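You operate a simulated robot arm through the tools that you are given. There is no shell and no other tool.

You are at the controls of a simulated robot arm. One attempt, no reset.

JOB
Seat the blue-band die on the wash rack and scrub the cake off.
Fine: down in its nest; wet the brush on the soak pad, put it back and shut the lid; the die stays there. Set down upright: wash brush. What is to be rubbed or washed off counts as gone when no trace of it is left.

The check looks at the end state, three seconds after you hand in, the way a careful person would. Anything else that was tipped, shoved, dropped, spilled or broken makes it a failure. Lids that push on must go on centred and level and be pressed home; caps that screw on are set level and turned clockwise until they are tight.

ROBOT AND FRAMES
A 7-joint arm with a three-finger gripper, fixed in place. Base frame: the origin is on the floor under the middle of its stand, x ahead of it, y to its left, z up; the work surface is at about z = 0.85. Readings come in m, rad, newtons and seconds.
It reaches about 1.342 m from its shoulder. Its first joint turns from -2.897 to 2.897 rad. Payload 2.69 kg.
The tool frame sits at the grasp point between the pads (the TCP): z along the fingers, y along the line on which they close. The tips reach 0.03 m beyond it. The gripper opens to 0.128 m; its body begins 0.117 m behind the TCP.
Orientation is that of the tool frame in the base frame, as a unit quaternion [x, y, z, w]. With the fingers straight down and closing along the base's y, the tool's x points along the base's -x, its y along +y and its z along -z.

CONTROLS
- The arm moves only by the tool servo_tool. Its argument "series" is a list that holds one entry, the list of rows, each a list of 7 numbers: the turn, a rotation vector about the tool's x, y, z in rad, then the shift along the tool's x, y, z in m, then the finger opening in m, from 0 to 0.128. In form: [[[wx, wy, wz, tx, ty, tz, grip], ...]]. A call has 1 to 20 rows; each row is the pose to reach, as a shift and turn from the pose commanded when the call began, along the tool's axes at that moment. A row lasts 0.2 s, in which the tool goes at most 0.05 m and 0.15 rad; a call with a longer step from one row to the next is refused whole, and so is a gripper value outside its range. Where a pose cannot be reached the arm comes as near as it can. A force on the tool above 50 N (or 10 N above the force at the start of the call, whichever is more), or a blocked arm, ends the call early, and 0.2 s more pass. Each finger travels about 0.127 m/s and halts on what it meets, pressing with about 43 N; the grip force reading is that of the motor and also rises with nothing between the fingers. The clock runs only during rows and for 0.2 s after the last one: add rows that repeat a pose to give the fingers time. The reply holds the time, the measured pose of the TCP, the force on the tool along the base axes, the opening and the grip force, in the units named above and with some noise, with the torque about the TCP (base axes, N m) and any sound that the robot's microphone picked up.
- Cameras (640 x 400 px; columns grow to the right, rows downward): "scene" is fixed at [0.0438, 0.4954, 1.4887]; the picture's right is [0.23, -0.97, 0.00], its down [-0.53, -0.12, -0.84] and it looks along [0.82, 0.19, -0.54] (base axes); focal length 279 px, centre (320, 200). "wrist" rides on the gripper at [0.058, 0.054, -0.131] in the tool frame; the picture's right is [-0.68, 0.74, 0.00], its down [-0.62, -0.57, -0.55] and it looks along [-0.40, -0.37, 0.84] (tool axes); focal length 234 px, centre (320, 200). There is no depth. A picture from a camera that has moved, and an enlarged one, comes with that camera's place and axes in the base frame and with its lens. The place of the scene camera against the robot may be out by one fixed shift of up to 0.012 m in any direction.
- get_image(camera): a new picture of that camera. The clock stands still meanwhile.
- move_column(by): moves the trunk up (or, below 0, down) by that many m; the arm rides with it, the base frame stays. It gives what a move gives, with no picture.
- zoom(camera, box): a new picture of the part [left, top, right, bottom] of that camera's present view, enlarged. The clock stands still meanwhile.
- hand_in(): hands the job in; it is judged then, once.

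Places have to be worked out from the pictures, the camera data and where the tool is seen. Open the gripper and draw the arm clear of the work before you hand the job in, unless the task says otherwise.

The tools are called after ">>>" as a command line: name --argument value ..., lists and objects as JSON in quotes. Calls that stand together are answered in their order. servo_tool: Moves the arm, as the interface text tells. Its arguments: {"type":"object","properties":{"series":{"type":"array","items":{"type":"array","items":{"type":"array","items":{"type":"number"}}}}},"required":["series"]} The other tools are called the same way: move_column (by) moves the trunk up or down; get_image (camera) takes a picture; zoom (camera, box) takes an enlarged picture of a part of a camera's view; hand_in () hands the job in.

At the start:

```text
time_s: 0.0
ee_pos: [0.3865, 0.5823, 1.3524]
tcp_rot: [0.0, 1.0, 0.0, 0.0]
force: [-0.1, 0.0, 0.3]
moment: [0.01, 0.01, 0.01]
opening: 0.1278
finger_force: 0.1
trunk travel left (down, up): [-0.175, 0.175]
```

scene: 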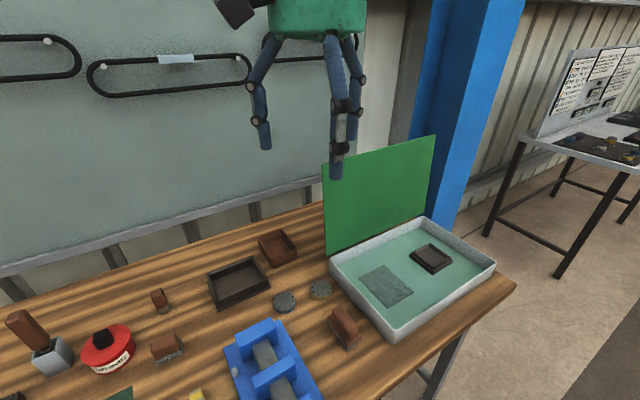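
wrist: 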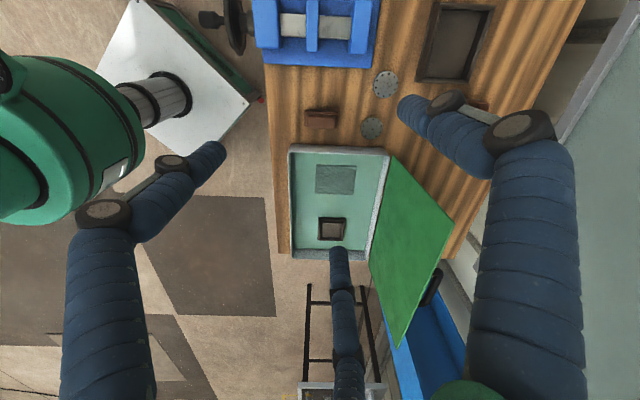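

I start by looking closely at the scene to identify the dies, brush, soak pad, rack nest and lid.

>>> zoom --camera "scene" --box '[320, 200, 520, 325]'

>>> zoom --camera "scene" --box '[200, 220, 400, 345]'

>>> zoom --camera "scene" --box '[0, 275, 200, 400]'

>>> zoom --camera "wrist" --box '[250, 0, 450, 125]'

>>> zoom --camera "wrist" --box '[250, 130, 450, 255]'

```text
3.20 times, centred on (420, 262) of scene
camera zoom: at [0.0438, 0.4954, 1.4887], right [0.23, -0.97, 0.0], down [-0.53, -0.12, -0.84], along [0.82, 0.19, -0.54], focal length 894 px, centre (0, 0)
```

zoom: 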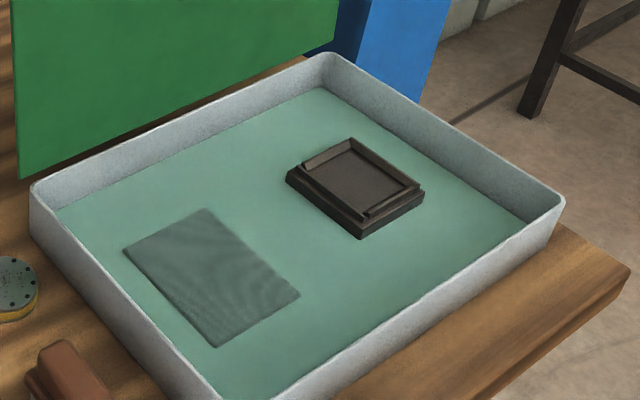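

```text
3.20 times, centred on (300, 282) of scene
camera zoom: at [0.0438, 0.4954, 1.4887], right [0.23, -0.97, 0.0], down [-0.53, -0.12, -0.84], along [0.82, 0.19, -0.54], focal length 894 px, centre (384, -64)
```

zoom: 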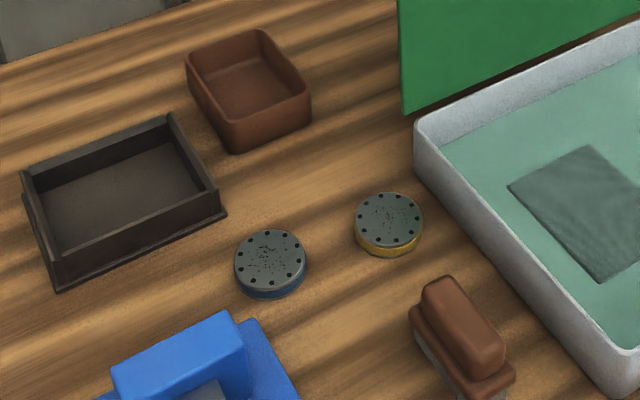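

```text
3.20 times, centred on (100, 338) of scene
camera zoom: at [0.0438, 0.4954, 1.4887], right [0.23, -0.97, 0.0], down [-0.53, -0.12, -0.84], along [0.82, 0.19, -0.54], focal length 894 px, centre (1024, -240)
```

zoom: 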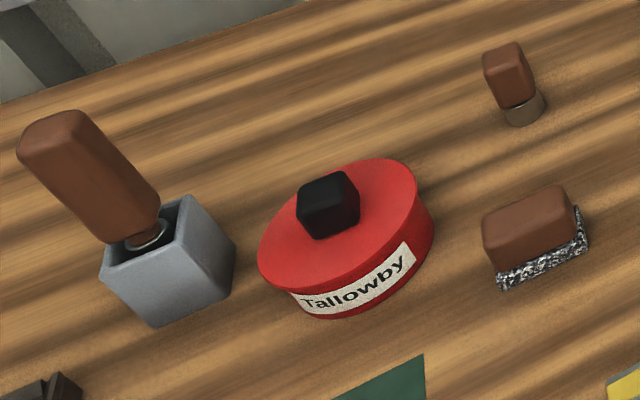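

```text
3.20 times, centred on (350, 62) of wrist
camera zoom: at [0.3274, 0.6361, 1.4813], right [0.68, 0.74, 0.0], down [0.62, -0.57, 0.55], along [0.4, -0.37, -0.84], focal length 749 px, centre (224, 640)
```

zoom: 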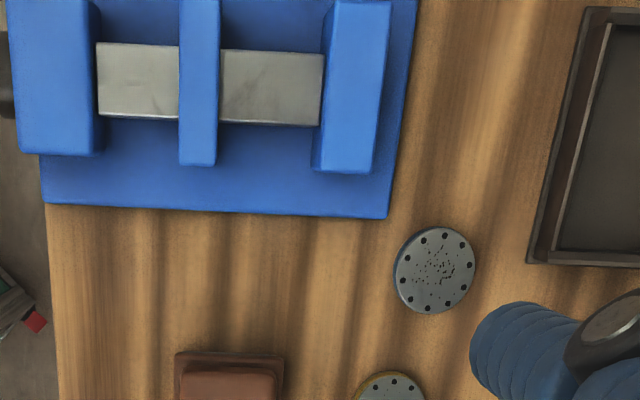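

```text
3.20 times, centred on (350, 192) of wrist
camera zoom: at [0.3274, 0.6361, 1.4813], right [0.68, 0.74, 0.0], down [0.62, -0.57, 0.55], along [0.4, -0.37, -0.84], focal length 749 px, centre (224, 224)
```

zoom: 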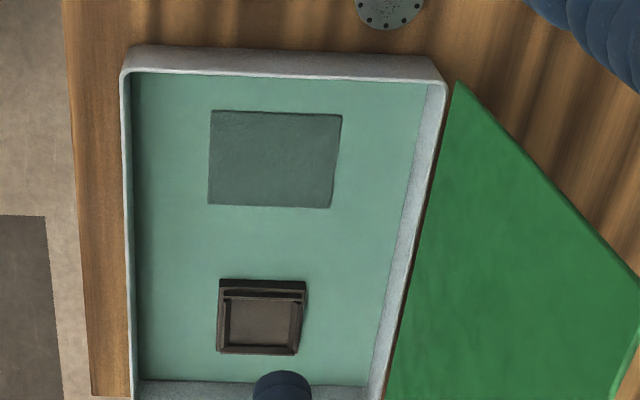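

The tray (wash rack) holds the soak pad and the square nest; the green panel looks like its hinged lid. I zoom in further to tell the brushes apart and see the hinge.

>>> zoom --camera "scene" --box '[310, 290, 390, 340]'

>>> zoom --camera "scene" --box '[260, 270, 340, 320]'

>>> zoom --camera "scene" --box '[140, 275, 220, 375]'

>>> zoom --camera "wrist" --box '[290, 90, 370, 140]'

>>> zoom --camera "wrist" --box '[350, 140, 510, 350]'

>>> zoom --camera "scene" --box '[310, 120, 510, 270]'

```text
8.00 times, centred on (350, 315) of scene
camera zoom: at [0.0438, 0.4954, 1.4887], right [0.23, -0.97, 0.0], down [-0.53, -0.12, -0.84], along [0.82, 0.19, -0.54], focal length 2234 px, centre (80, -720)
```

zoom: 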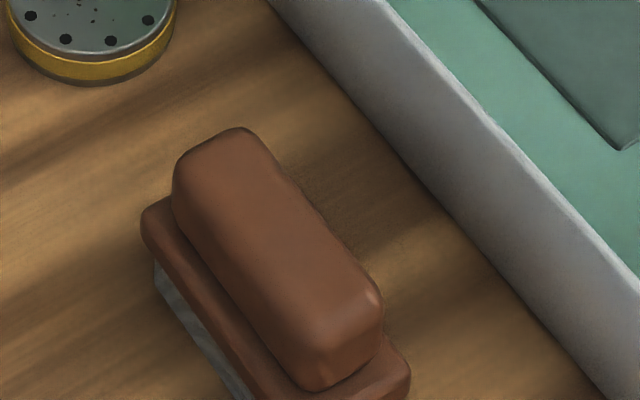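

```text
8.00 times, centred on (300, 295) of scene
camera zoom: at [0.0438, 0.4954, 1.4887], right [0.23, -0.97, 0.0], down [-0.53, -0.12, -0.84], along [0.82, 0.19, -0.54], focal length 2234 px, centre (480, -560)
```

zoom: 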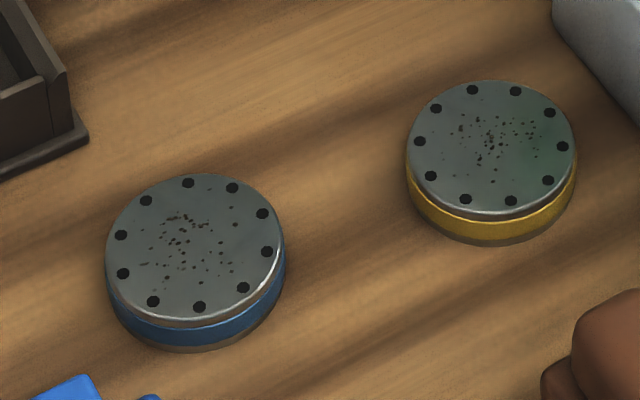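

```text
4.00 times, centred on (180, 325) of scene
camera zoom: at [0.0438, 0.4954, 1.4887], right [0.23, -0.97, 0.0], down [-0.53, -0.12, -0.84], along [0.82, 0.19, -0.54], focal length 1117 px, centre (880, -300)
```

zoom: 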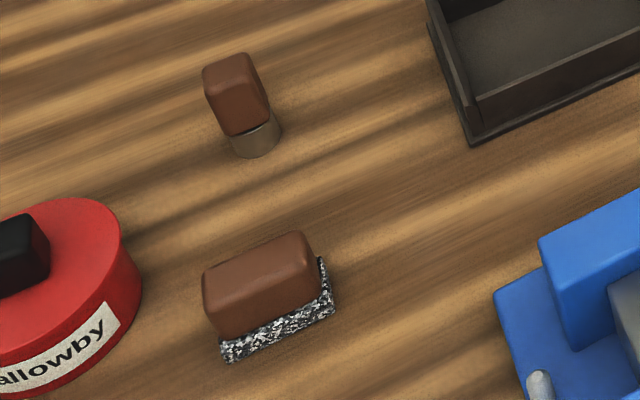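

```text
8.00 times, centred on (330, 115) of wrist
camera zoom: at [0.3274, 0.6361, 1.4813], right [0.68, 0.74, 0.0], down [0.62, -0.57, 0.55], along [0.4, -0.37, -0.84], focal length 1873 px, centre (240, 880)
```

zoom: 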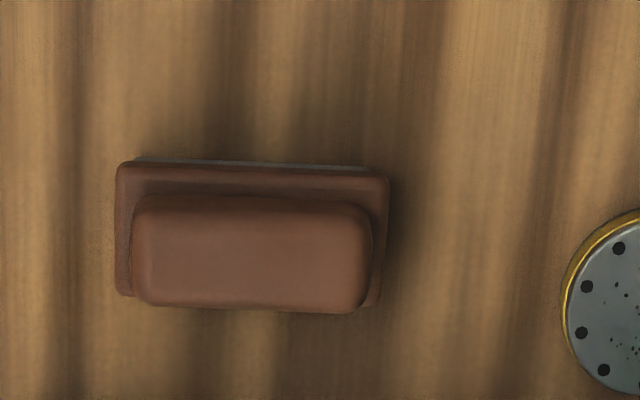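

```text
1.90 times, centred on (430, 245) of wrist
camera zoom: at [0.3274, 0.6361, 1.4813], right [0.68, 0.74, 0.0], down [0.62, -0.57, 0.55], along [0.4, -0.37, -0.84], focal length 446 px, centre (110, 114)
```

zoom: 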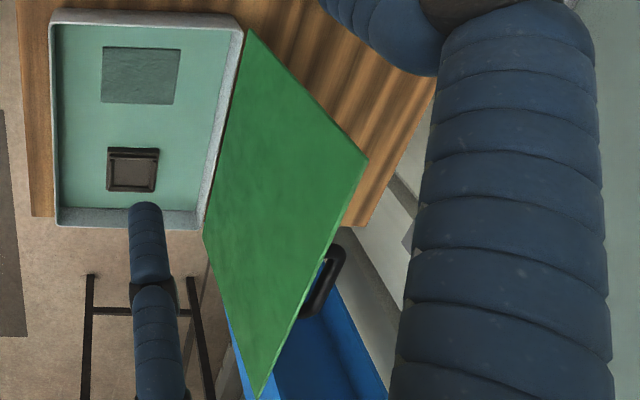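

```text
2.67 times, centred on (410, 195) of scene
camera zoom: at [0.0438, 0.4954, 1.4887], right [0.23, -0.97, 0.0], down [-0.53, -0.12, -0.84], along [0.82, 0.19, -0.54], focal length 745 px, centre (80, 213)
```

zoom: 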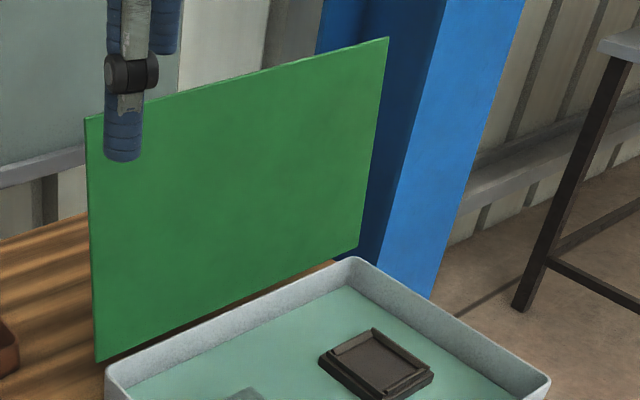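

The large block brush beside the tray looks like the wash brush. I move the open hand above the dies for a closer wrist view, staying well clear of everything.

>>> servo_tool --series '[[[0, 0, 0, -0.008, 0.015, 0.038, 0.128], [0, 0, 0, -0.016, 0.03, 0.076, 0.128], [0, 0, 0, -0.024, 0.045, 0.114, 0.128], [0, 0, 0, -0.032, 0.06, 0.152, 0.128], [0, 0, 0, -0.04, 0.075, 0.19, 0.128], [0, 0, 0, -0.048, 0.09, 0.228, 0.128], [0, 0, 0, -0.056, 0.105, 0.266, 0.128], [0, 0, 0, -0.0635, 0.1177, 0.3024, 0.128], [0, 0, 0, -0.0635, 0.1177, 0.3024, 0.128]]]'

>>> get_image --camera "wrist"

>>> get_image --camera "scene"

```text
time_s: 2.0
ee_pos: [0.4483, 0.7017, 1.047]
tcp_rot: [0.0, 1.0, 0.0, 0.0]
force: [0.2, 0.1, -0.9]
moment: [-0.08, 0.01, 0.03]
opening: 0.1279
finger_force: 0.1
trunk travel left (down, up): [-0.175, 0.175]
```

```text
taken
camera wrist: at [0.3907, 0.7566, 1.177], right [0.68, 0.74, 0.0], down [0.62, -0.57, 0.55], along [0.4, -0.37, -0.84], focal length 234 px, centre (320, 200)
```

wrist: 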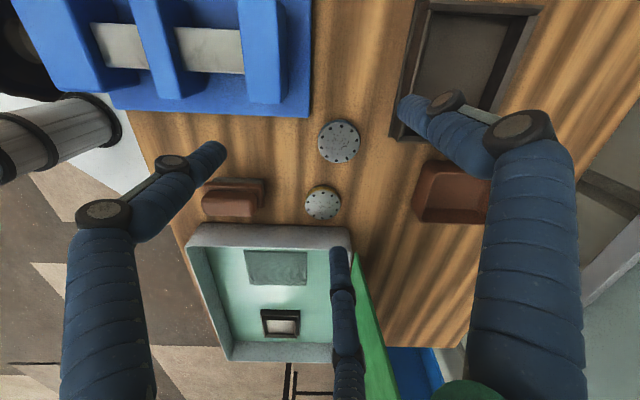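

```text
taken
```

scene: 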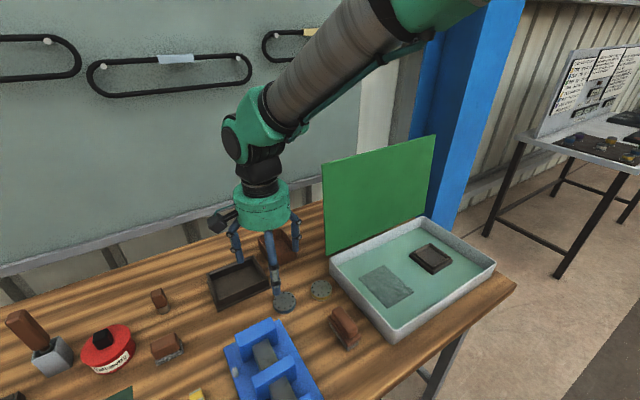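

The hand is above the dies. I zoom the wrist view on the dies, brush and nest.

>>> zoom --camera "wrist" --box '[290, 105, 390, 230]'

>>> zoom --camera "wrist" --box '[310, 115, 370, 167]'

>>> zoom --camera "wrist" --box '[240, 240, 320, 350]'

>>> zoom --camera "wrist" --box '[180, 160, 280, 230]'

```text
3.20 times, centred on (340, 168) of wrist
camera zoom: at [0.3907, 0.7566, 1.177], right [0.68, 0.74, 0.0], down [0.62, -0.57, 0.55], along [0.4, -0.37, -0.84], focal length 749 px, centre (256, 304)
```

zoom: 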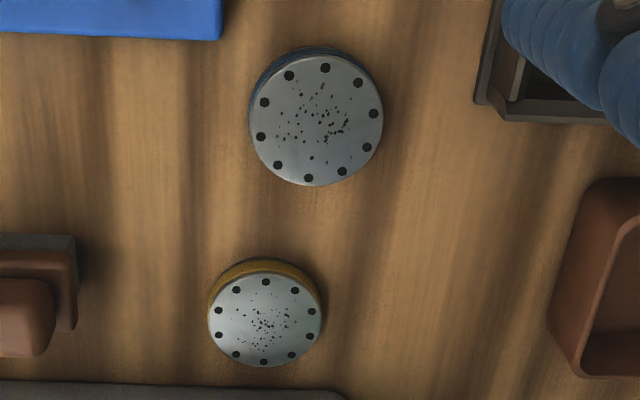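

```text
7.69 times, centred on (340, 141) of wrist
camera zoom: at [0.3907, 0.7566, 1.177], right [0.68, 0.74, 0.0], down [0.62, -0.57, 0.55], along [0.4, -0.37, -0.84], focal length 1801 px, centre (166, 654)
```

zoom: 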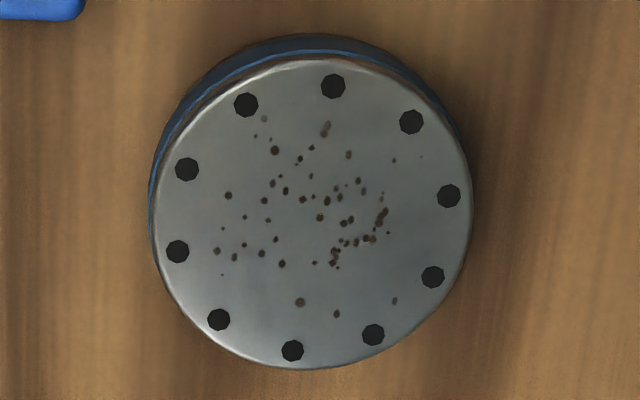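

```text
3.64 times, centred on (280, 295) of wrist
camera zoom: at [0.3907, 0.7566, 1.177], right [0.68, 0.74, 0.0], down [0.62, -0.57, 0.55], along [0.4, -0.37, -0.84], focal length 852 px, centre (466, -146)
```

zoom: 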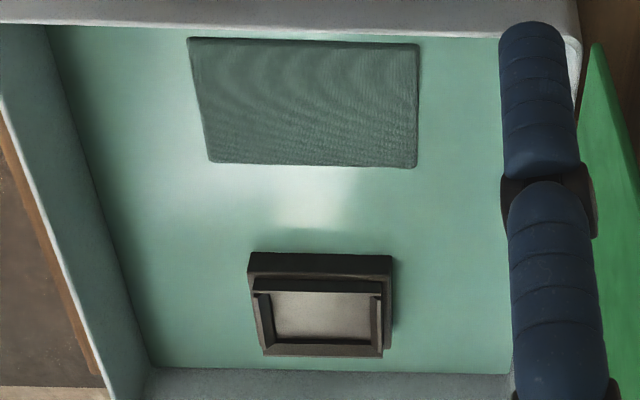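

```text
5.71 times, centred on (230, 195) of wrist
camera zoom: at [0.3907, 0.7566, 1.177], right [0.68, 0.74, 0.0], down [0.62, -0.57, 0.55], along [0.4, -0.37, -0.84], focal length 1338 px, centre (834, 229)
```

zoom: 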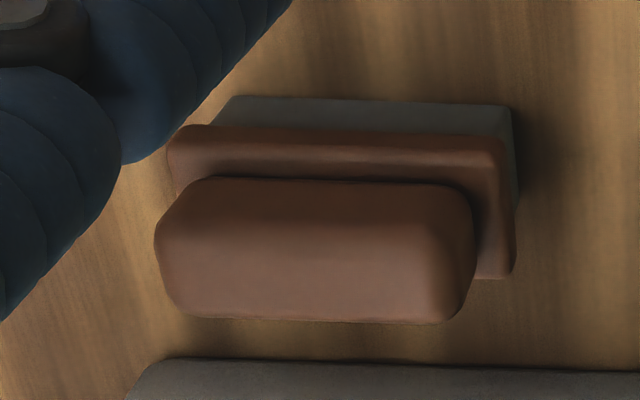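

The cake is the brown specks on the blue-band die's face (about 57 mm across, ~17 mm thick, near x=0.487, y=0.703). I next move over the tray, around the upright lid, to inspect the nest and pad closely.

>>> servo_tool --series '[[[0, 0, 0, 0, -0.045, -0.01, 0.128], [0, 0, 0, 0, -0.09, -0.02, 0.128], [0, 0, 0, 0, -0.135, -0.03, 0.128], [0, 0, 0, 0, -0.18, -0.04, 0.128], [0, 0, 0, 0, -0.225, -0.053, 0.128], [0, 0, 0, -0.03, -0.26, -0.053, 0.128], [0, 0, 0, -0.07, -0.285, -0.053, 0.128], [0, 0, 0, -0.11, -0.305, -0.053, 0.128], [0, 0, 0, -0.15, -0.325, -0.053, 0.128], [0, 0, 0, -0.18, -0.34, -0.053, 0.128], [0, 0, 0, -0.2, -0.35, -0.053, 0.128], [0, 0, 0, -0.2, -0.35, -0.053, 0.128]]]'

>>> get_image --camera "wrist"

>>> zoom --camera "wrist" --box '[270, 110, 400, 230]'

>>> get_image --camera "scene"

```text
time_s: 4.6
ee_pos: [0.6476, 0.3471, 1.1059]
tcp_rot: [0.0, 1.0, 0.0, 0.0]
force: [0.7, 0.2, -0.6]
moment: [0.03, 0.02, 0.01]
opening: 0.1279
finger_force: 0.1
trunk travel left (down, up): [-0.175, 0.175]
```

```text
taken
camera wrist: at [0.5903, 0.4011, 1.2355], right [0.68, 0.74, 0.0], down [0.62, -0.57, 0.55], along [0.4, -0.37, -0.84], focal length 234 px, centre (320, 200)
```

wrist: 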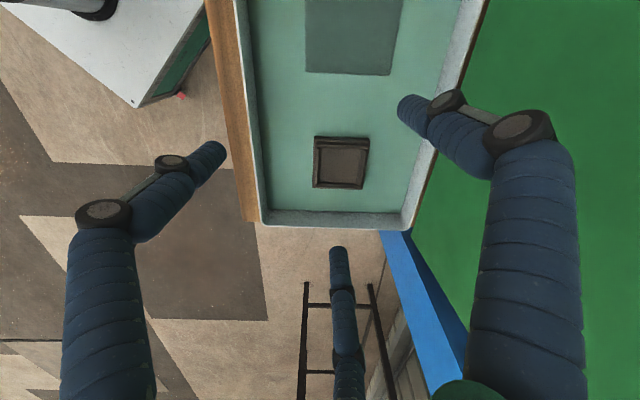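

```text
3.33 times, centred on (335, 170) of wrist
camera zoom: at [0.5903, 0.4011, 1.2355], right [0.68, 0.74, 0.0], down [0.62, -0.57, 0.55], along [0.4, -0.37, -0.84], focal length 781 px, centre (270, 300)
```

zoom: 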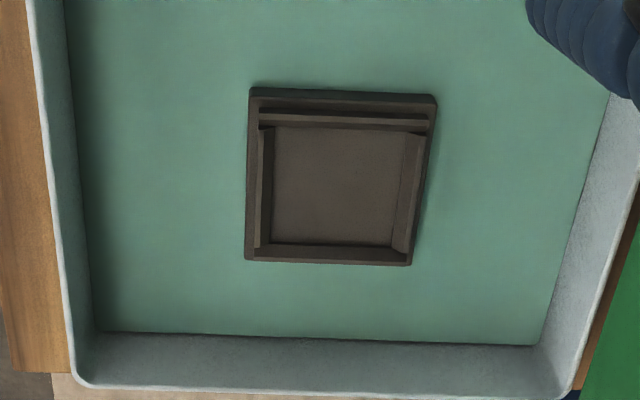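

```text
taken
```

scene: 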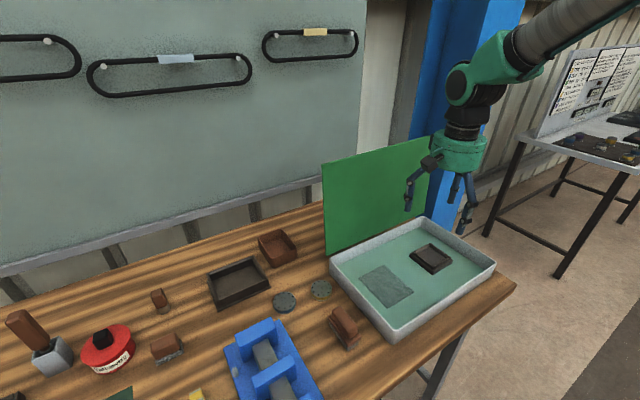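

I zoom the scene camera hard on the nest to understand its walls and depth.

>>> zoom --camera "scene" --box '[400, 235, 464, 280]'

>>> zoom --camera "wrist" --box '[305, 125, 380, 200]'

>>> zoom --camera "scene" --box '[310, 285, 390, 365]'

```text
8.89 times, centred on (432, 258) of scene
camera zoom: at [0.0438, 0.4954, 1.4887], right [0.23, -0.97, 0.0], down [-0.53, -0.12, -0.84], along [0.82, 0.19, -0.54], focal length 2482 px, centre (-676, -311)
```

zoom: 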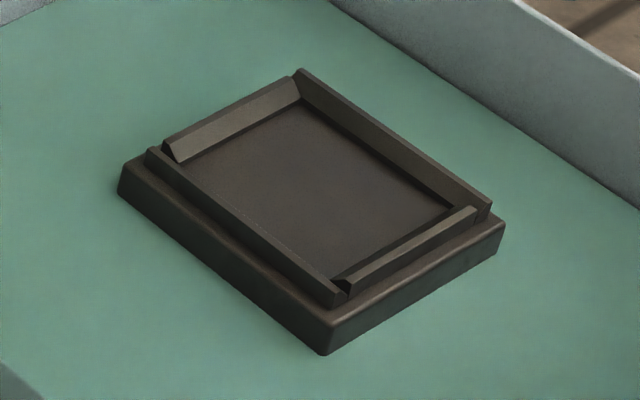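

```text
5.33 times, centred on (342, 162) of wrist
camera zoom: at [0.5903, 0.4011, 1.2355], right [0.68, 0.74, 0.0], down [0.62, -0.57, 0.55], along [0.4, -0.37, -0.84], focal length 1249 px, centre (200, 400)
```

zoom: 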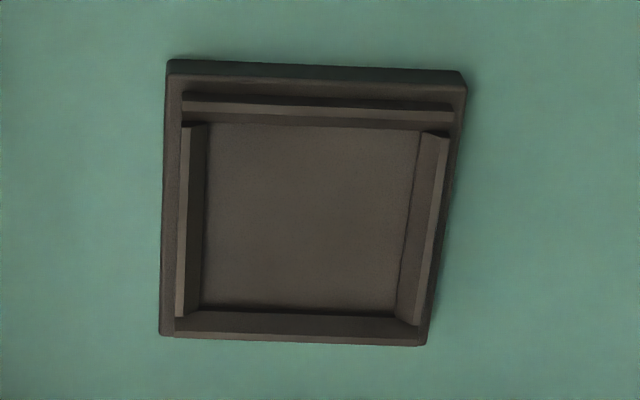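

```text
5.00 times, centred on (350, 325) of scene
camera zoom: at [0.0438, 0.4954, 1.4887], right [0.23, -0.97, 0.0], down [-0.53, -0.12, -0.84], along [0.82, 0.19, -0.54], focal length 1396 px, centre (170, -425)
```

zoom: 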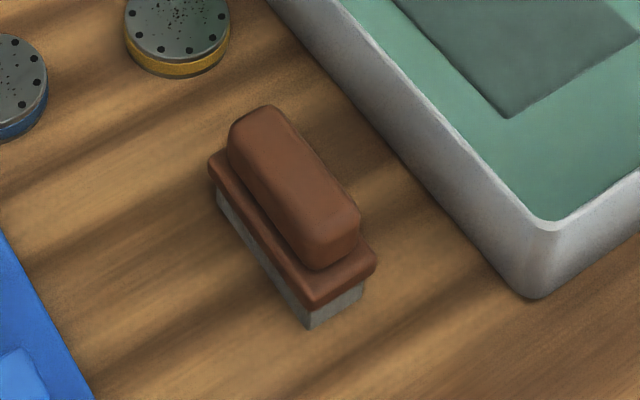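

The nest is a block with sloped lips around a ~66 mm square pocket, centred near (0.739, 0.311). I go back over the blue die at a safe height and then test how the fingers close in free air.

>>> servo_tool --series '[[[0, 0, 0, 0.04, 0.02, 0, 0.128], [0, 0, 0, 0.08, 0.04, 0, 0.128], [0, 0, 0, 0.12, 0.06, 0, 0.128], [0, 0, 0, 0.16, 0.085, 0, 0.128], [0, 0, 0, 0.19, 0.115, 0, 0.128], [0, 0, 0, 0.2, 0.16, 0.01, 0.128], [0, 0, 0, 0.2, 0.205, 0.025, 0.128], [0, 0, 0, 0.195, 0.25, 0.045, 0.128], [0, 0, 0, 0.185, 0.29, 0.065, 0.128], [0, 0, 0, 0.17, 0.33, 0.085, 0.128], [0, 0, 0, 0.1606, 0.3559, 0.1059, 0.06], [0, 0, 0, 0.1606, 0.3559, 0.1059, 0.06], [0, 0, 0, 0.1606, 0.3559, 0.1059, 0.06]]]'

>>> get_image --camera "wrist"

>>> zoom --camera "scene" --box '[200, 180, 380, 320]'

```text
time_s: 7.4
ee_pos: [0.488, 0.7059, 0.9981]
tcp_rot: [0.0, 1.0, 0.0, 0.001]
force: [-0.1, -0.5, 0.6]
moment: [-0.01, 0.0, 0.0]
opening: 0.0601
finger_force: 0.0
trunk travel left (down, up): [-0.175, 0.175]
```

```text
taken
camera wrist: at [0.4309, 0.7604, 1.1277], right [0.68, 0.74, 0.0], down [0.62, -0.57, 0.55], along [0.4, -0.37, -0.84], focal length 234 px, centre (320, 200)
```

wrist: 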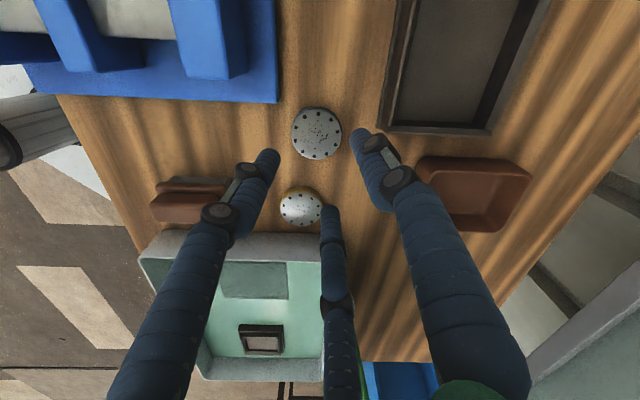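

```text
2.86 times, centred on (290, 250) of scene
camera zoom: at [0.0438, 0.4954, 1.4887], right [0.23, -0.97, 0.0], down [-0.53, -0.12, -0.84], along [0.82, 0.19, -0.54], focal length 798 px, centre (406, 57)
```

zoom: 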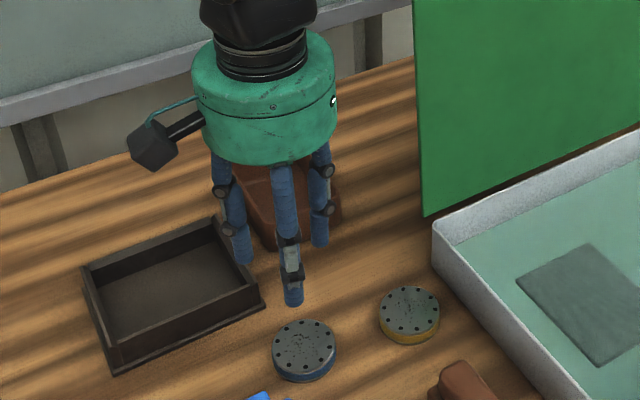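

The three fingers close radially (a centring grip), with pads at the stated opening. I zoom on the die from here to refine its position before descending.

>>> zoom --camera "wrist" --box '[280, 95, 360, 170]'

>>> zoom --camera "scene" --box '[255, 240, 335, 320]'

```text
5.33 times, centred on (320, 132) of wrist
camera zoom: at [0.4309, 0.7604, 1.1277], right [0.68, 0.74, 0.0], down [0.62, -0.57, 0.55], along [0.4, -0.37, -0.84], focal length 1249 px, centre (320, 560)
```

zoom: 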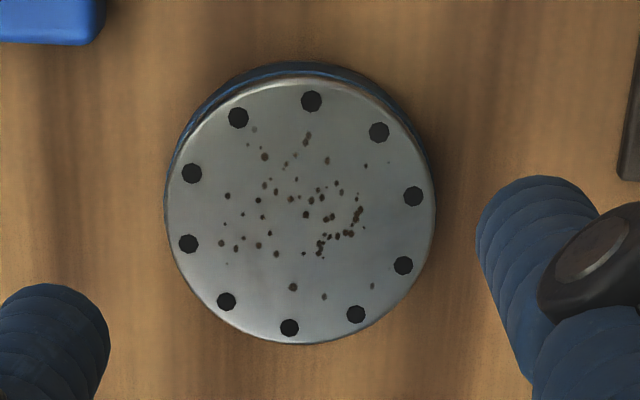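

```text
5.00 times, centred on (295, 280) of scene
camera zoom: at [0.0438, 0.4954, 1.4887], right [0.23, -0.97, 0.0], down [-0.53, -0.12, -0.84], along [0.82, 0.19, -0.54], focal length 1396 px, centre (445, -200)
```

zoom: 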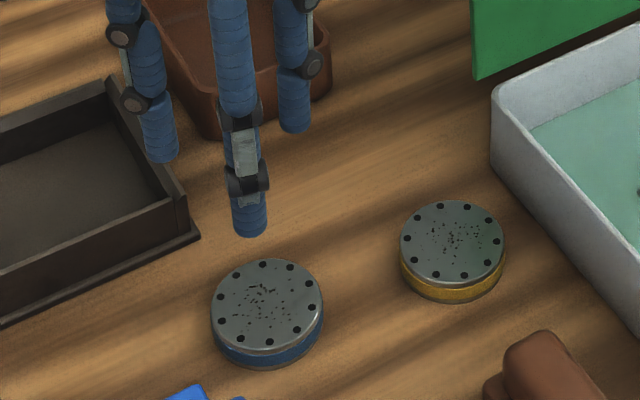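

The die centre is at about (0.489, 0.702) with its top near z≈0.867. I descend with the fingers at 0.082 opening so the tips stop about 9 mm above the bench, leaving the lower part of the die free for the nest.

>>> servo_tool --series '[[[0, 0, 0, 0, -0.004, 0, 0.082], [0, 0, 0, 0, -0.004, 0.03, 0.082], [0, 0, 0, 0, -0.004, 0.06, 0.082], [0, 0, 0, 0, -0.004, 0.08, 0.082], [0, 0, 0, 0, -0.004, 0.095, 0.082], [0, 0, 0, 0, -0.004, 0.1, 0.082], [0, 0, 0, 0, -0.004, 0.1, 0.082]]]'

>>> get_image --camera "wrist"

>>> zoom --camera "scene" --box '[245, 255, 325, 320]'

```text
time_s: 9.0
ee_pos: [0.488, 0.7016, 0.8954]
tcp_rot: [0.0, 1.0, 0.0, 0.0]
force: [0.0, -0.1, 0.5]
moment: [0.02, 0.0, -0.03]
opening: 0.0824
finger_force: 0.1
trunk travel left (down, up): [-0.175, 0.175]
```

```text
taken
camera wrist: at [0.4306, 0.7564, 1.0258], right [0.68, 0.74, 0.0], down [0.62, -0.57, 0.55], along [0.4, -0.37, -0.84], focal length 234 px, centre (320, 200)
```

wrist: 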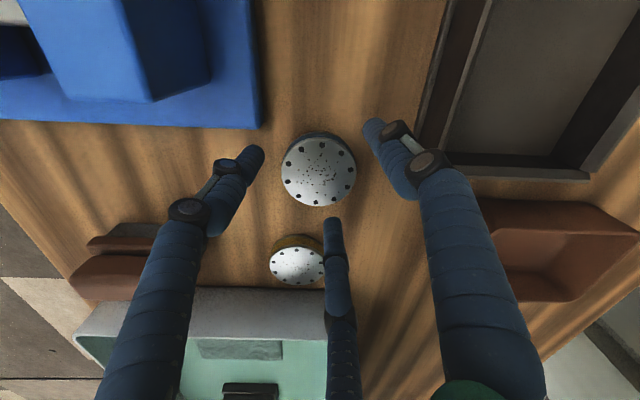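

```text
6.15 times, centred on (285, 288) of scene
camera zoom: at [0.0438, 0.4954, 1.4887], right [0.23, -0.97, 0.0], down [-0.53, -0.12, -0.84], along [0.82, 0.19, -0.54], focal length 1718 px, centre (535, -338)
```

zoom: 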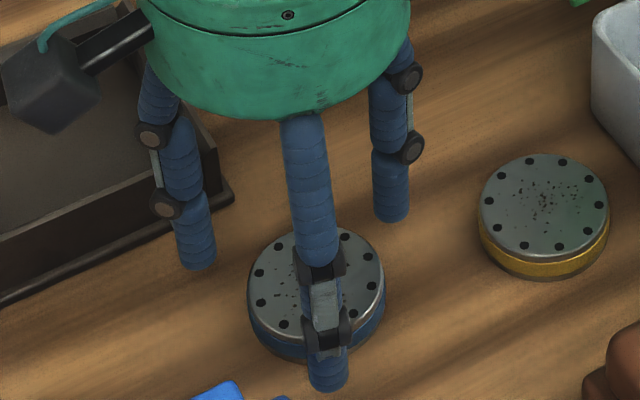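

The die sits well centred between the three fingers. I lower another 6 mm and close on it.

>>> servo_tool --series '[[[0, 0, 0, 0, 0, 0.006, 0.082], [0, 0, 0, 0, 0, 0.006, 0.07], [0, 0, 0, 0, 0, 0.006, 0.06], [0, 0, 0, 0, 0, 0.006, 0.05], [0, 0, 0, 0, 0, 0.006, 0.05], [0, 0, 0, 0, 0, 0.006, 0.05]]]'

>>> zoom --camera "scene" --box '[245, 255, 325, 320]'

>>> zoom --camera "wrist" --box '[240, 110, 400, 230]'

```text
time_s: 10.4
ee_pos: [0.4889, 0.7017, 0.89]
tcp_rot: [0.001, 1.0, 0.0, 0.0]
force: [0.8, -1.3, 1.5]
moment: [0.01, -0.02, 0.01]
opening: 0.0562
finger_force: 42.7
trunk travel left (down, up): [-0.175, 0.175]
```

```text
6.15 times, centred on (285, 288) of scene
camera zoom: at [0.0438, 0.4954, 1.4887], right [0.23, -0.97, 0.0], down [-0.53, -0.12, -0.84], along [0.82, 0.19, -0.54], focal length 1718 px, centre (535, -338)
```

zoom: 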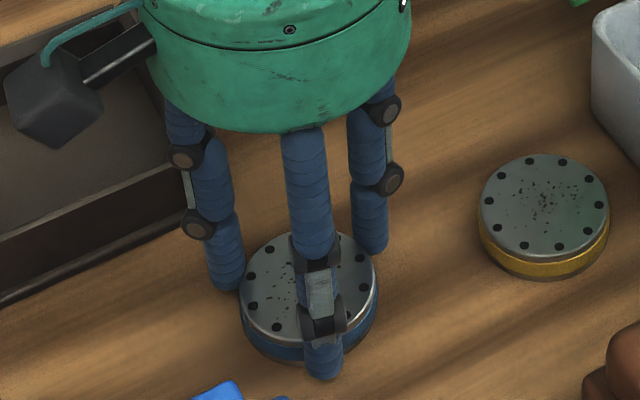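

```text
3.33 times, centred on (320, 170) of wrist
camera zoom: at [0.4303, 0.7561, 1.0194], right [0.68, 0.74, 0.0], down [0.62, -0.57, 0.55], along [0.4, -0.37, -0.84], focal length 781 px, centre (320, 300)
```

zoom: 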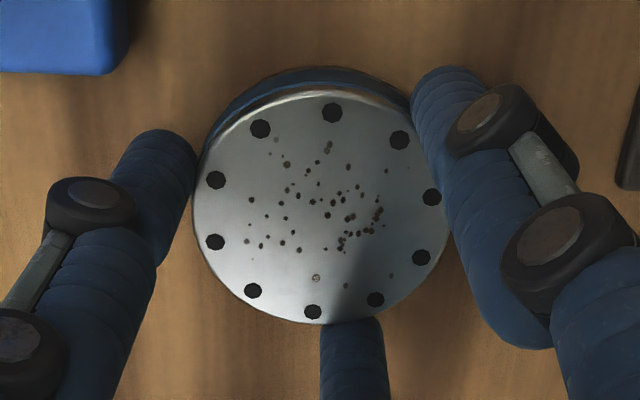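

Gripped at 0.0562 m with full force. I lift slowly and check the hold.

>>> servo_tool --series '[[[0, 0, 0, 0, 0, -0.01, 0.05], [0, 0, 0, 0, 0, -0.03, 0.05], [0, 0, 0, 0, 0, -0.06, 0.05], [0, 0, 0, 0, 0, -0.1, 0.05], [0, 0, 0, 0, 0, -0.13, 0.05], [0, 0, 0, 0, 0, -0.13, 0.05]]]'

>>> get_image --camera "wrist"

>>> zoom --camera "scene" --box '[235, 195, 335, 320]'

```text
time_s: 11.8
ee_pos: [0.49, 0.7024, 1.0181]
tcp_rot: [0.0, 1.0, 0.001, -0.001]
force: [-0.5, -0.8, -3.2]
moment: [0.04, -0.01, 0.0]
opening: 0.0559
finger_force: 43.2
trunk travel left (down, up): [-0.175, 0.175]
```

```text
taken
camera wrist: at [0.4311, 0.7568, 1.1479], right [0.68, 0.74, 0.0], down [0.62, -0.57, 0.55], along [0.4, -0.37, -0.84], focal length 234 px, centre (320, 200)
```

wrist: 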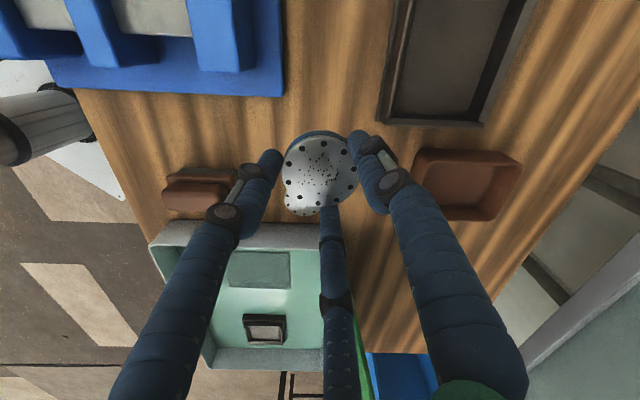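

```text
3.20 times, centred on (285, 258) of scene
camera zoom: at [0.0438, 0.4954, 1.4887], right [0.23, -0.97, 0.0], down [-0.53, -0.12, -0.84], along [0.82, 0.19, -0.54], focal length 894 px, centre (432, 16)
```

zoom: 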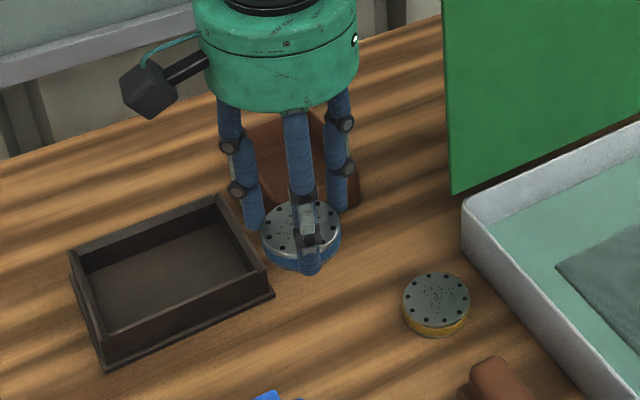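

The die is held (about 3 N). I carry it around the open lid's end to a spot just past the nest so the wrist camera can look straight down at the nest.

>>> servo_tool --series '[[[0, 0, 0, 0, -0.04, -0.02, 0.05], [0, 0, 0, 0.01, -0.085, -0.0389, 0.05], [0, 0, 0, 0.02, -0.13, -0.0389, 0.05], [0, 0, 0, 0.025, -0.175, -0.0389, 0.05], [0, 0, 0, 0.025, -0.22, -0.0389, 0.05], [0, 0, 0, 0.01, -0.262, -0.0389, 0.05], [0, 0, 0, -0.025, -0.295, -0.0389, 0.05], [0, 0, 0, -0.065, -0.32, -0.0389, 0.05], [0, 0, 0, -0.105, -0.34, -0.0389, 0.05], [0, 0, 0, -0.15, -0.36, -0.0389, 0.05], [0, 0, 0, -0.19, -0.38, -0.0389, 0.05], [0, 0, 0, -0.23, -0.4, -0.0389, 0.05], [0, 0, 0, -0.265, -0.42, -0.0389, 0.05], [0, 0, 0, -0.2906, -0.4319, -0.0389, 0.05], [0, 0, 0, -0.2906, -0.4319, -0.0389, 0.05], [0, 0, 0, -0.2906, -0.4319, -0.0389, 0.05]]]'

>>> get_image --camera "wrist"

>>> zoom --camera "wrist" --box '[280, 30, 370, 120]'

>>> get_image --camera "scene"

```text
time_s: 15.2
ee_pos: [0.7811, 0.2697, 1.0574]
tcp_rot: [0.0, 1.0, 0.0, -0.001]
force: [-0.2, 0.4, -3.0]
moment: [-0.01, -0.01, 0.01]
opening: 0.0563
finger_force: 43.0
trunk travel left (down, up): [-0.175, 0.175]
```

```text
taken
camera wrist: at [0.7232, 0.3237, 1.1879], right [0.68, 0.74, 0.0], down [0.62, -0.57, 0.55], along [0.4, -0.37, -0.84], focal length 234 px, centre (320, 200)
```

wrist: 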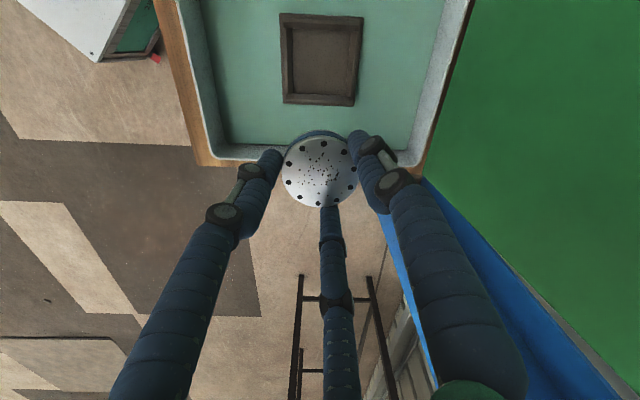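

```text
4.44 times, centred on (325, 75) of wrist
camera zoom: at [0.7232, 0.3237, 1.1879], right [0.68, 0.74, 0.0], down [0.62, -0.57, 0.55], along [0.4, -0.37, -0.84], focal length 1041 px, centre (298, 756)
```

zoom: 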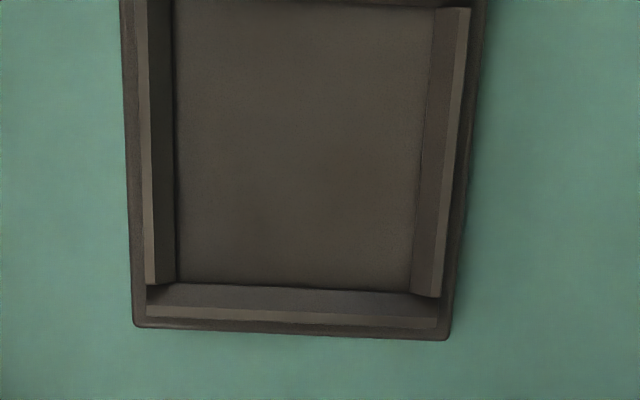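

```text
taken
```

scene: 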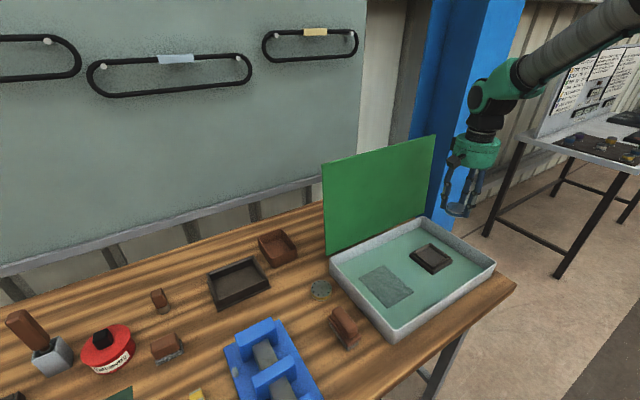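

I take a zoom that includes the whole nest.

>>> zoom --camera "wrist" --box '[270, 0, 370, 110]'

```text
3.64 times, centred on (320, 55) of wrist
camera zoom: at [0.7232, 0.3237, 1.1879], right [0.68, 0.74, 0.0], down [0.62, -0.57, 0.55], along [0.4, -0.37, -0.84], focal length 852 px, centre (320, 727)
```

zoom: 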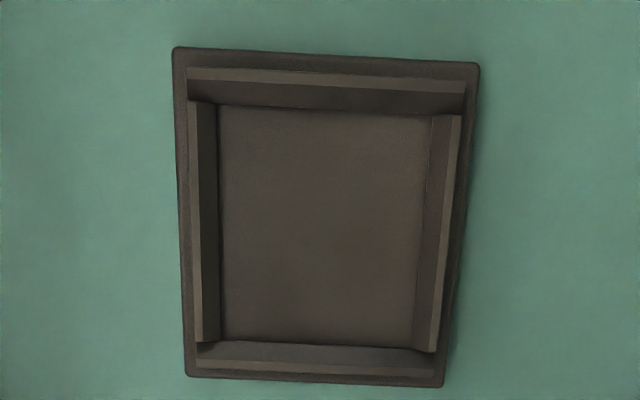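

The camera is almost straight above the nest, giving its centre at about (0.736, 0.312); the lid plane is ~0.16 m away, so there is room. I move the die over the nest and come down to just above it.

>>> servo_tool --series '[[[0, 0, 0, 0.022, 0.021, 0.02, 0.05], [0, 0, 0, 0.045, 0.0425, 0.04, 0.05], [0, 0, 0, 0.045, 0.0425, 0.08, 0.05], [0, 0, 0, 0.045, 0.0425, 0.105, 0.05], [0, 0, 0, 0.045, 0.0425, 0.12, 0.05], [0, 0, 0, 0.045, 0.0425, 0.12, 0.05], [0, 0, 0, 0.045, 0.0425, 0.12, 0.05]]]'

>>> get_image --camera "wrist"

>>> zoom --camera "scene" --box '[390, 180, 490, 290]'

```text
time_s: 16.8
ee_pos: [0.7361, 0.3119, 0.9382]
tcp_rot: [0.0, 1.0, 0.0, 0.0]
force: [0.0, 0.5, -3.4]
moment: [0.02, 0.02, 0.04]
opening: 0.0559
finger_force: 42.9
trunk travel left (down, up): [-0.175, 0.175]
```

```text
taken
camera wrist: at [0.6783, 0.3664, 1.0687], right [0.68, 0.74, 0.0], down [0.62, -0.57, 0.55], along [0.4, -0.37, -0.84], focal length 234 px, centre (320, 200)
```

wrist: 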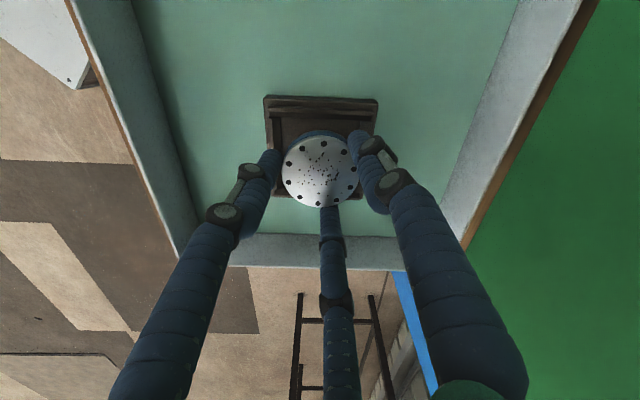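

```text
3.64 times, centred on (440, 235) of scene
camera zoom: at [0.0438, 0.4954, 1.4887], right [0.23, -0.97, 0.0], down [-0.53, -0.12, -0.84], along [0.82, 0.19, -0.54], focal length 1015 px, centre (-116, 73)
```

zoom: 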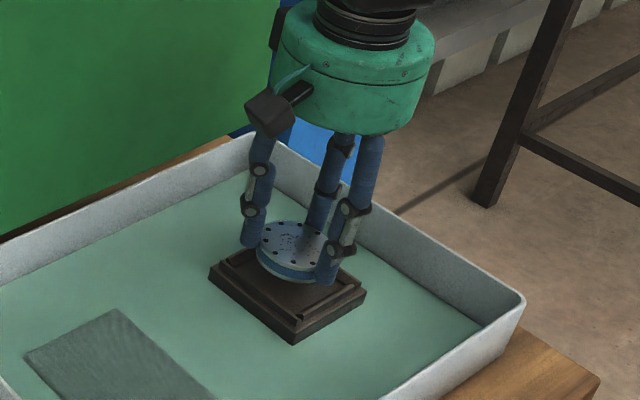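

The die is centred above the nest with about 2–3 cm to go. I lower it gently in small steps toward the pocket.

>>> servo_tool --series '[[[0, 0, 0, 0, 0, 0.008, 0.05], [0, 0, 0, 0, 0, 0.014, 0.05], [0, 0, 0, 0, 0, 0.018, 0.05], [0, 0, 0, 0, 0, 0.021, 0.05], [0, 0, 0, 0, 0, 0.021, 0.05]]]'

>>> zoom --camera "scene" --box '[400, 220, 470, 285]'

>>> zoom --camera "wrist" --box '[250, 80, 400, 220]'

```text
time_s: 18.0
ee_pos: [0.7375, 0.3116, 0.9169]
tcp_rot: [0.001, 1.0, 0.0, 0.0]
force: [0.0, -2.4, -2.6]
moment: [-0.13, -0.06, -0.03]
opening: 0.0561
finger_force: 42.5
trunk travel left (down, up): [-0.175, 0.175]
```

```text
6.15 times, centred on (435, 252) of scene
camera zoom: at [0.0438, 0.4954, 1.4887], right [0.23, -0.97, 0.0], down [-0.53, -0.12, -0.84], along [0.82, 0.19, -0.54], focal length 1718 px, centre (-388, -123)
```

zoom: 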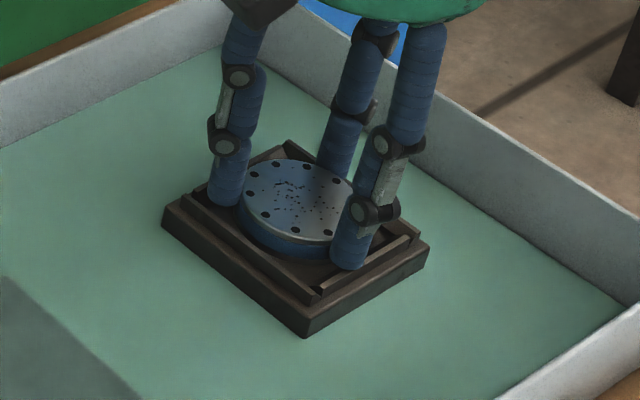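

```text
2.86 times, centred on (325, 150) of wrist
camera zoom: at [0.6783, 0.3665, 1.0474], right [0.68, 0.74, 0.0], down [0.62, -0.57, 0.55], along [0.4, -0.37, -0.84], focal length 669 px, centre (306, 343)
```

zoom: 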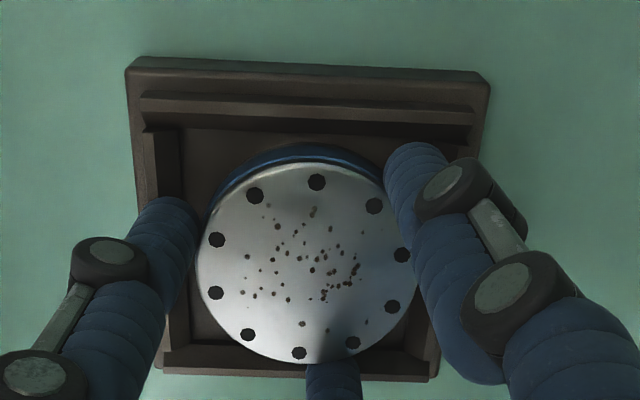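

Die looks centred in the pocket from both views, with a few mm left. I ease down 2 mm at a time, watching the force.

>>> servo_tool --series '[[[0, 0, 0, 0, 0, 0.001, 0.05], [0, 0, 0, 0, 0, 0.002, 0.05], [0, 0, 0, 0, 0, 0.002, 0.05]]]'

```text
time_s: 18.8
ee_pos: [0.7354, 0.3108, 0.9164]
tcp_rot: [0.0, 1.0, 0.0, 0.0]
force: [5.6, -0.7, 5.8]
moment: [-0.04, -0.09, -0.03]
opening: 0.0562
finger_force: 42.6
trunk travel left (down, up): [-0.175, 0.175]
```

Contact appeared (about 9 N up, 5.6 N toward +x). I look closely before continuing.

>>> zoom --camera "scene" --box '[410, 235, 455, 275]'

>>> zoom --camera "wrist" --box '[270, 90, 370, 210]'

```text
10.00 times, centred on (432, 255) of scene
camera zoom: at [0.0438, 0.4954, 1.4887], right [0.23, -0.97, 0.0], down [-0.53, -0.12, -0.84], along [0.82, 0.19, -0.54], focal length 2792 px, centre (-805, -350)
```

zoom: 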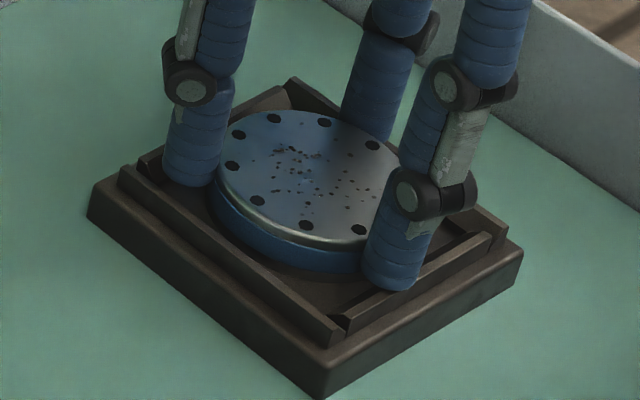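

```text
3.33 times, centred on (320, 150) of wrist
camera zoom: at [0.6773, 0.3662, 1.0474], right [0.68, 0.74, 0.0], down [0.61, -0.57, 0.55], along [0.41, -0.37, -0.84], focal length 781 px, centre (320, 367)
```

zoom: 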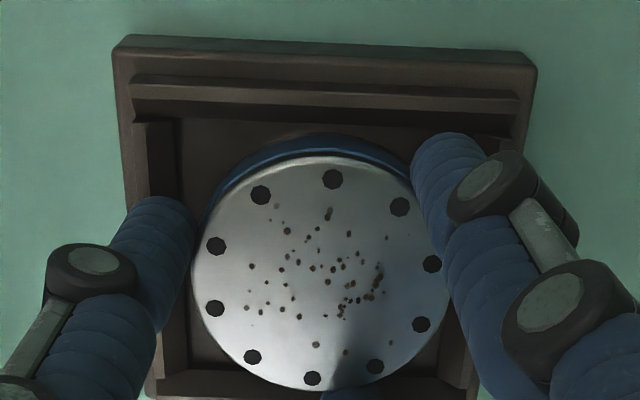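

The die is centred within the pocket's clearance, and the fingertips are at about lip height. I back off 2 mm to take the load off, then open just a little so the die settles.

>>> servo_tool --series '[[[0, 0, 0, 0, 0, -0.001, 0.05], [0, 0, 0, 0, 0, -0.002, 0.05], [0, 0, 0, 0, 0, -0.002, 0.05]]]'

>>> zoom --camera "scene" --box '[410, 235, 455, 275]'

```text
time_s: 19.6
ee_pos: [0.7347, 0.3123, 0.918]
tcp_rot: [0.001, 1.0, 0.0, -0.001]
force: [0.9, 2.1, -4.2]
moment: [0.11, -0.11, 0.03]
opening: 0.056
finger_force: 42.8
trunk travel left (down, up): [-0.175, 0.175]
```

```text
10.00 times, centred on (432, 255) of scene
camera zoom: at [0.0438, 0.4954, 1.4887], right [0.23, -0.97, 0.0], down [-0.53, -0.12, -0.84], along [0.82, 0.19, -0.54], focal length 2792 px, centre (-805, -350)
```

zoom: 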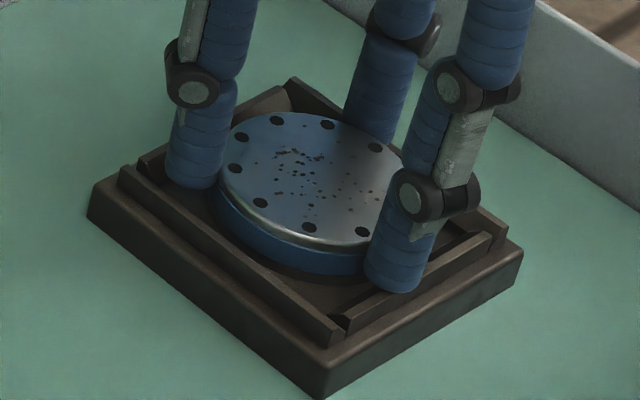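

Load is off and the die hangs free just above the floor. I open slightly to let it settle, then check.

>>> servo_tool --series '[[[0, 0, 0, -0.001, -0.001, 0, 0.05], [0, 0, 0, -0.0015, -0.0015, 0, 0.05], [0, 0, 0, -0.0015, -0.0015, 0, 0.057], [0, 0, 0, -0.0015, -0.0015, 0, 0.06], [0, 0, 0, -0.0015, -0.0015, 0, 0.063], [0, 0, 0, -0.0015, -0.0015, 0, 0.063]]]'

>>> zoom --camera "scene" --box '[410, 235, 455, 275]'

>>> zoom --camera "wrist" --box '[270, 90, 370, 210]'

```text
time_s: 21.0
ee_pos: [0.735, 0.3098, 0.9178]
tcp_rot: [0.0, 1.0, 0.0, 0.0]
force: [-0.3, 0.6, -0.4]
moment: [0.04, 0.0, 0.01]
opening: 0.0629
finger_force: 0.1
trunk travel left (down, up): [-0.175, 0.175]
```

```text
10.00 times, centred on (432, 255) of scene
camera zoom: at [0.0438, 0.4954, 1.4887], right [0.23, -0.97, 0.0], down [-0.53, -0.12, -0.84], along [0.82, 0.19, -0.54], focal length 2792 px, centre (-805, -350)
```

zoom: 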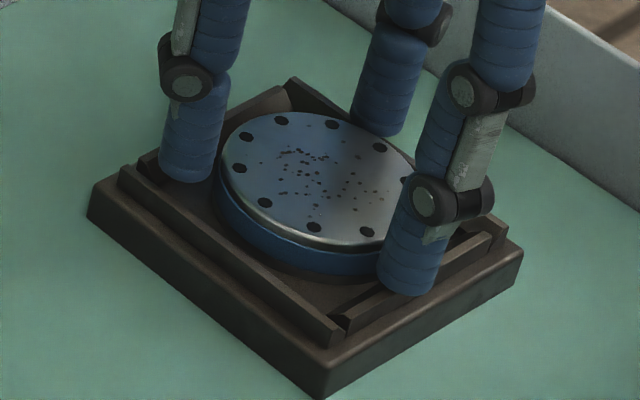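

```text
3.33 times, centred on (320, 150) of wrist
camera zoom: at [0.6777, 0.3643, 1.0485], right [0.68, 0.74, 0.0], down [0.62, -0.57, 0.55], along [0.4, -0.37, -0.84], focal length 781 px, centre (320, 367)
```

zoom: 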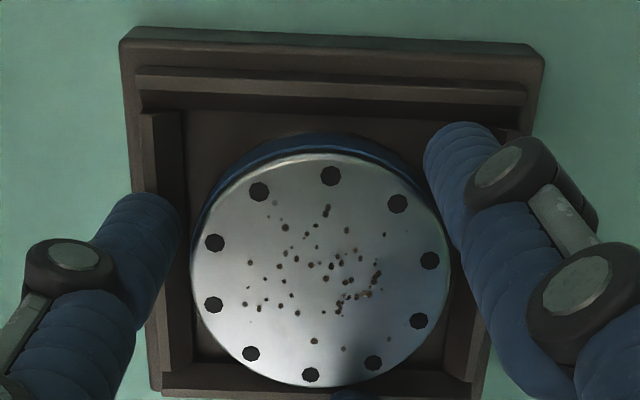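

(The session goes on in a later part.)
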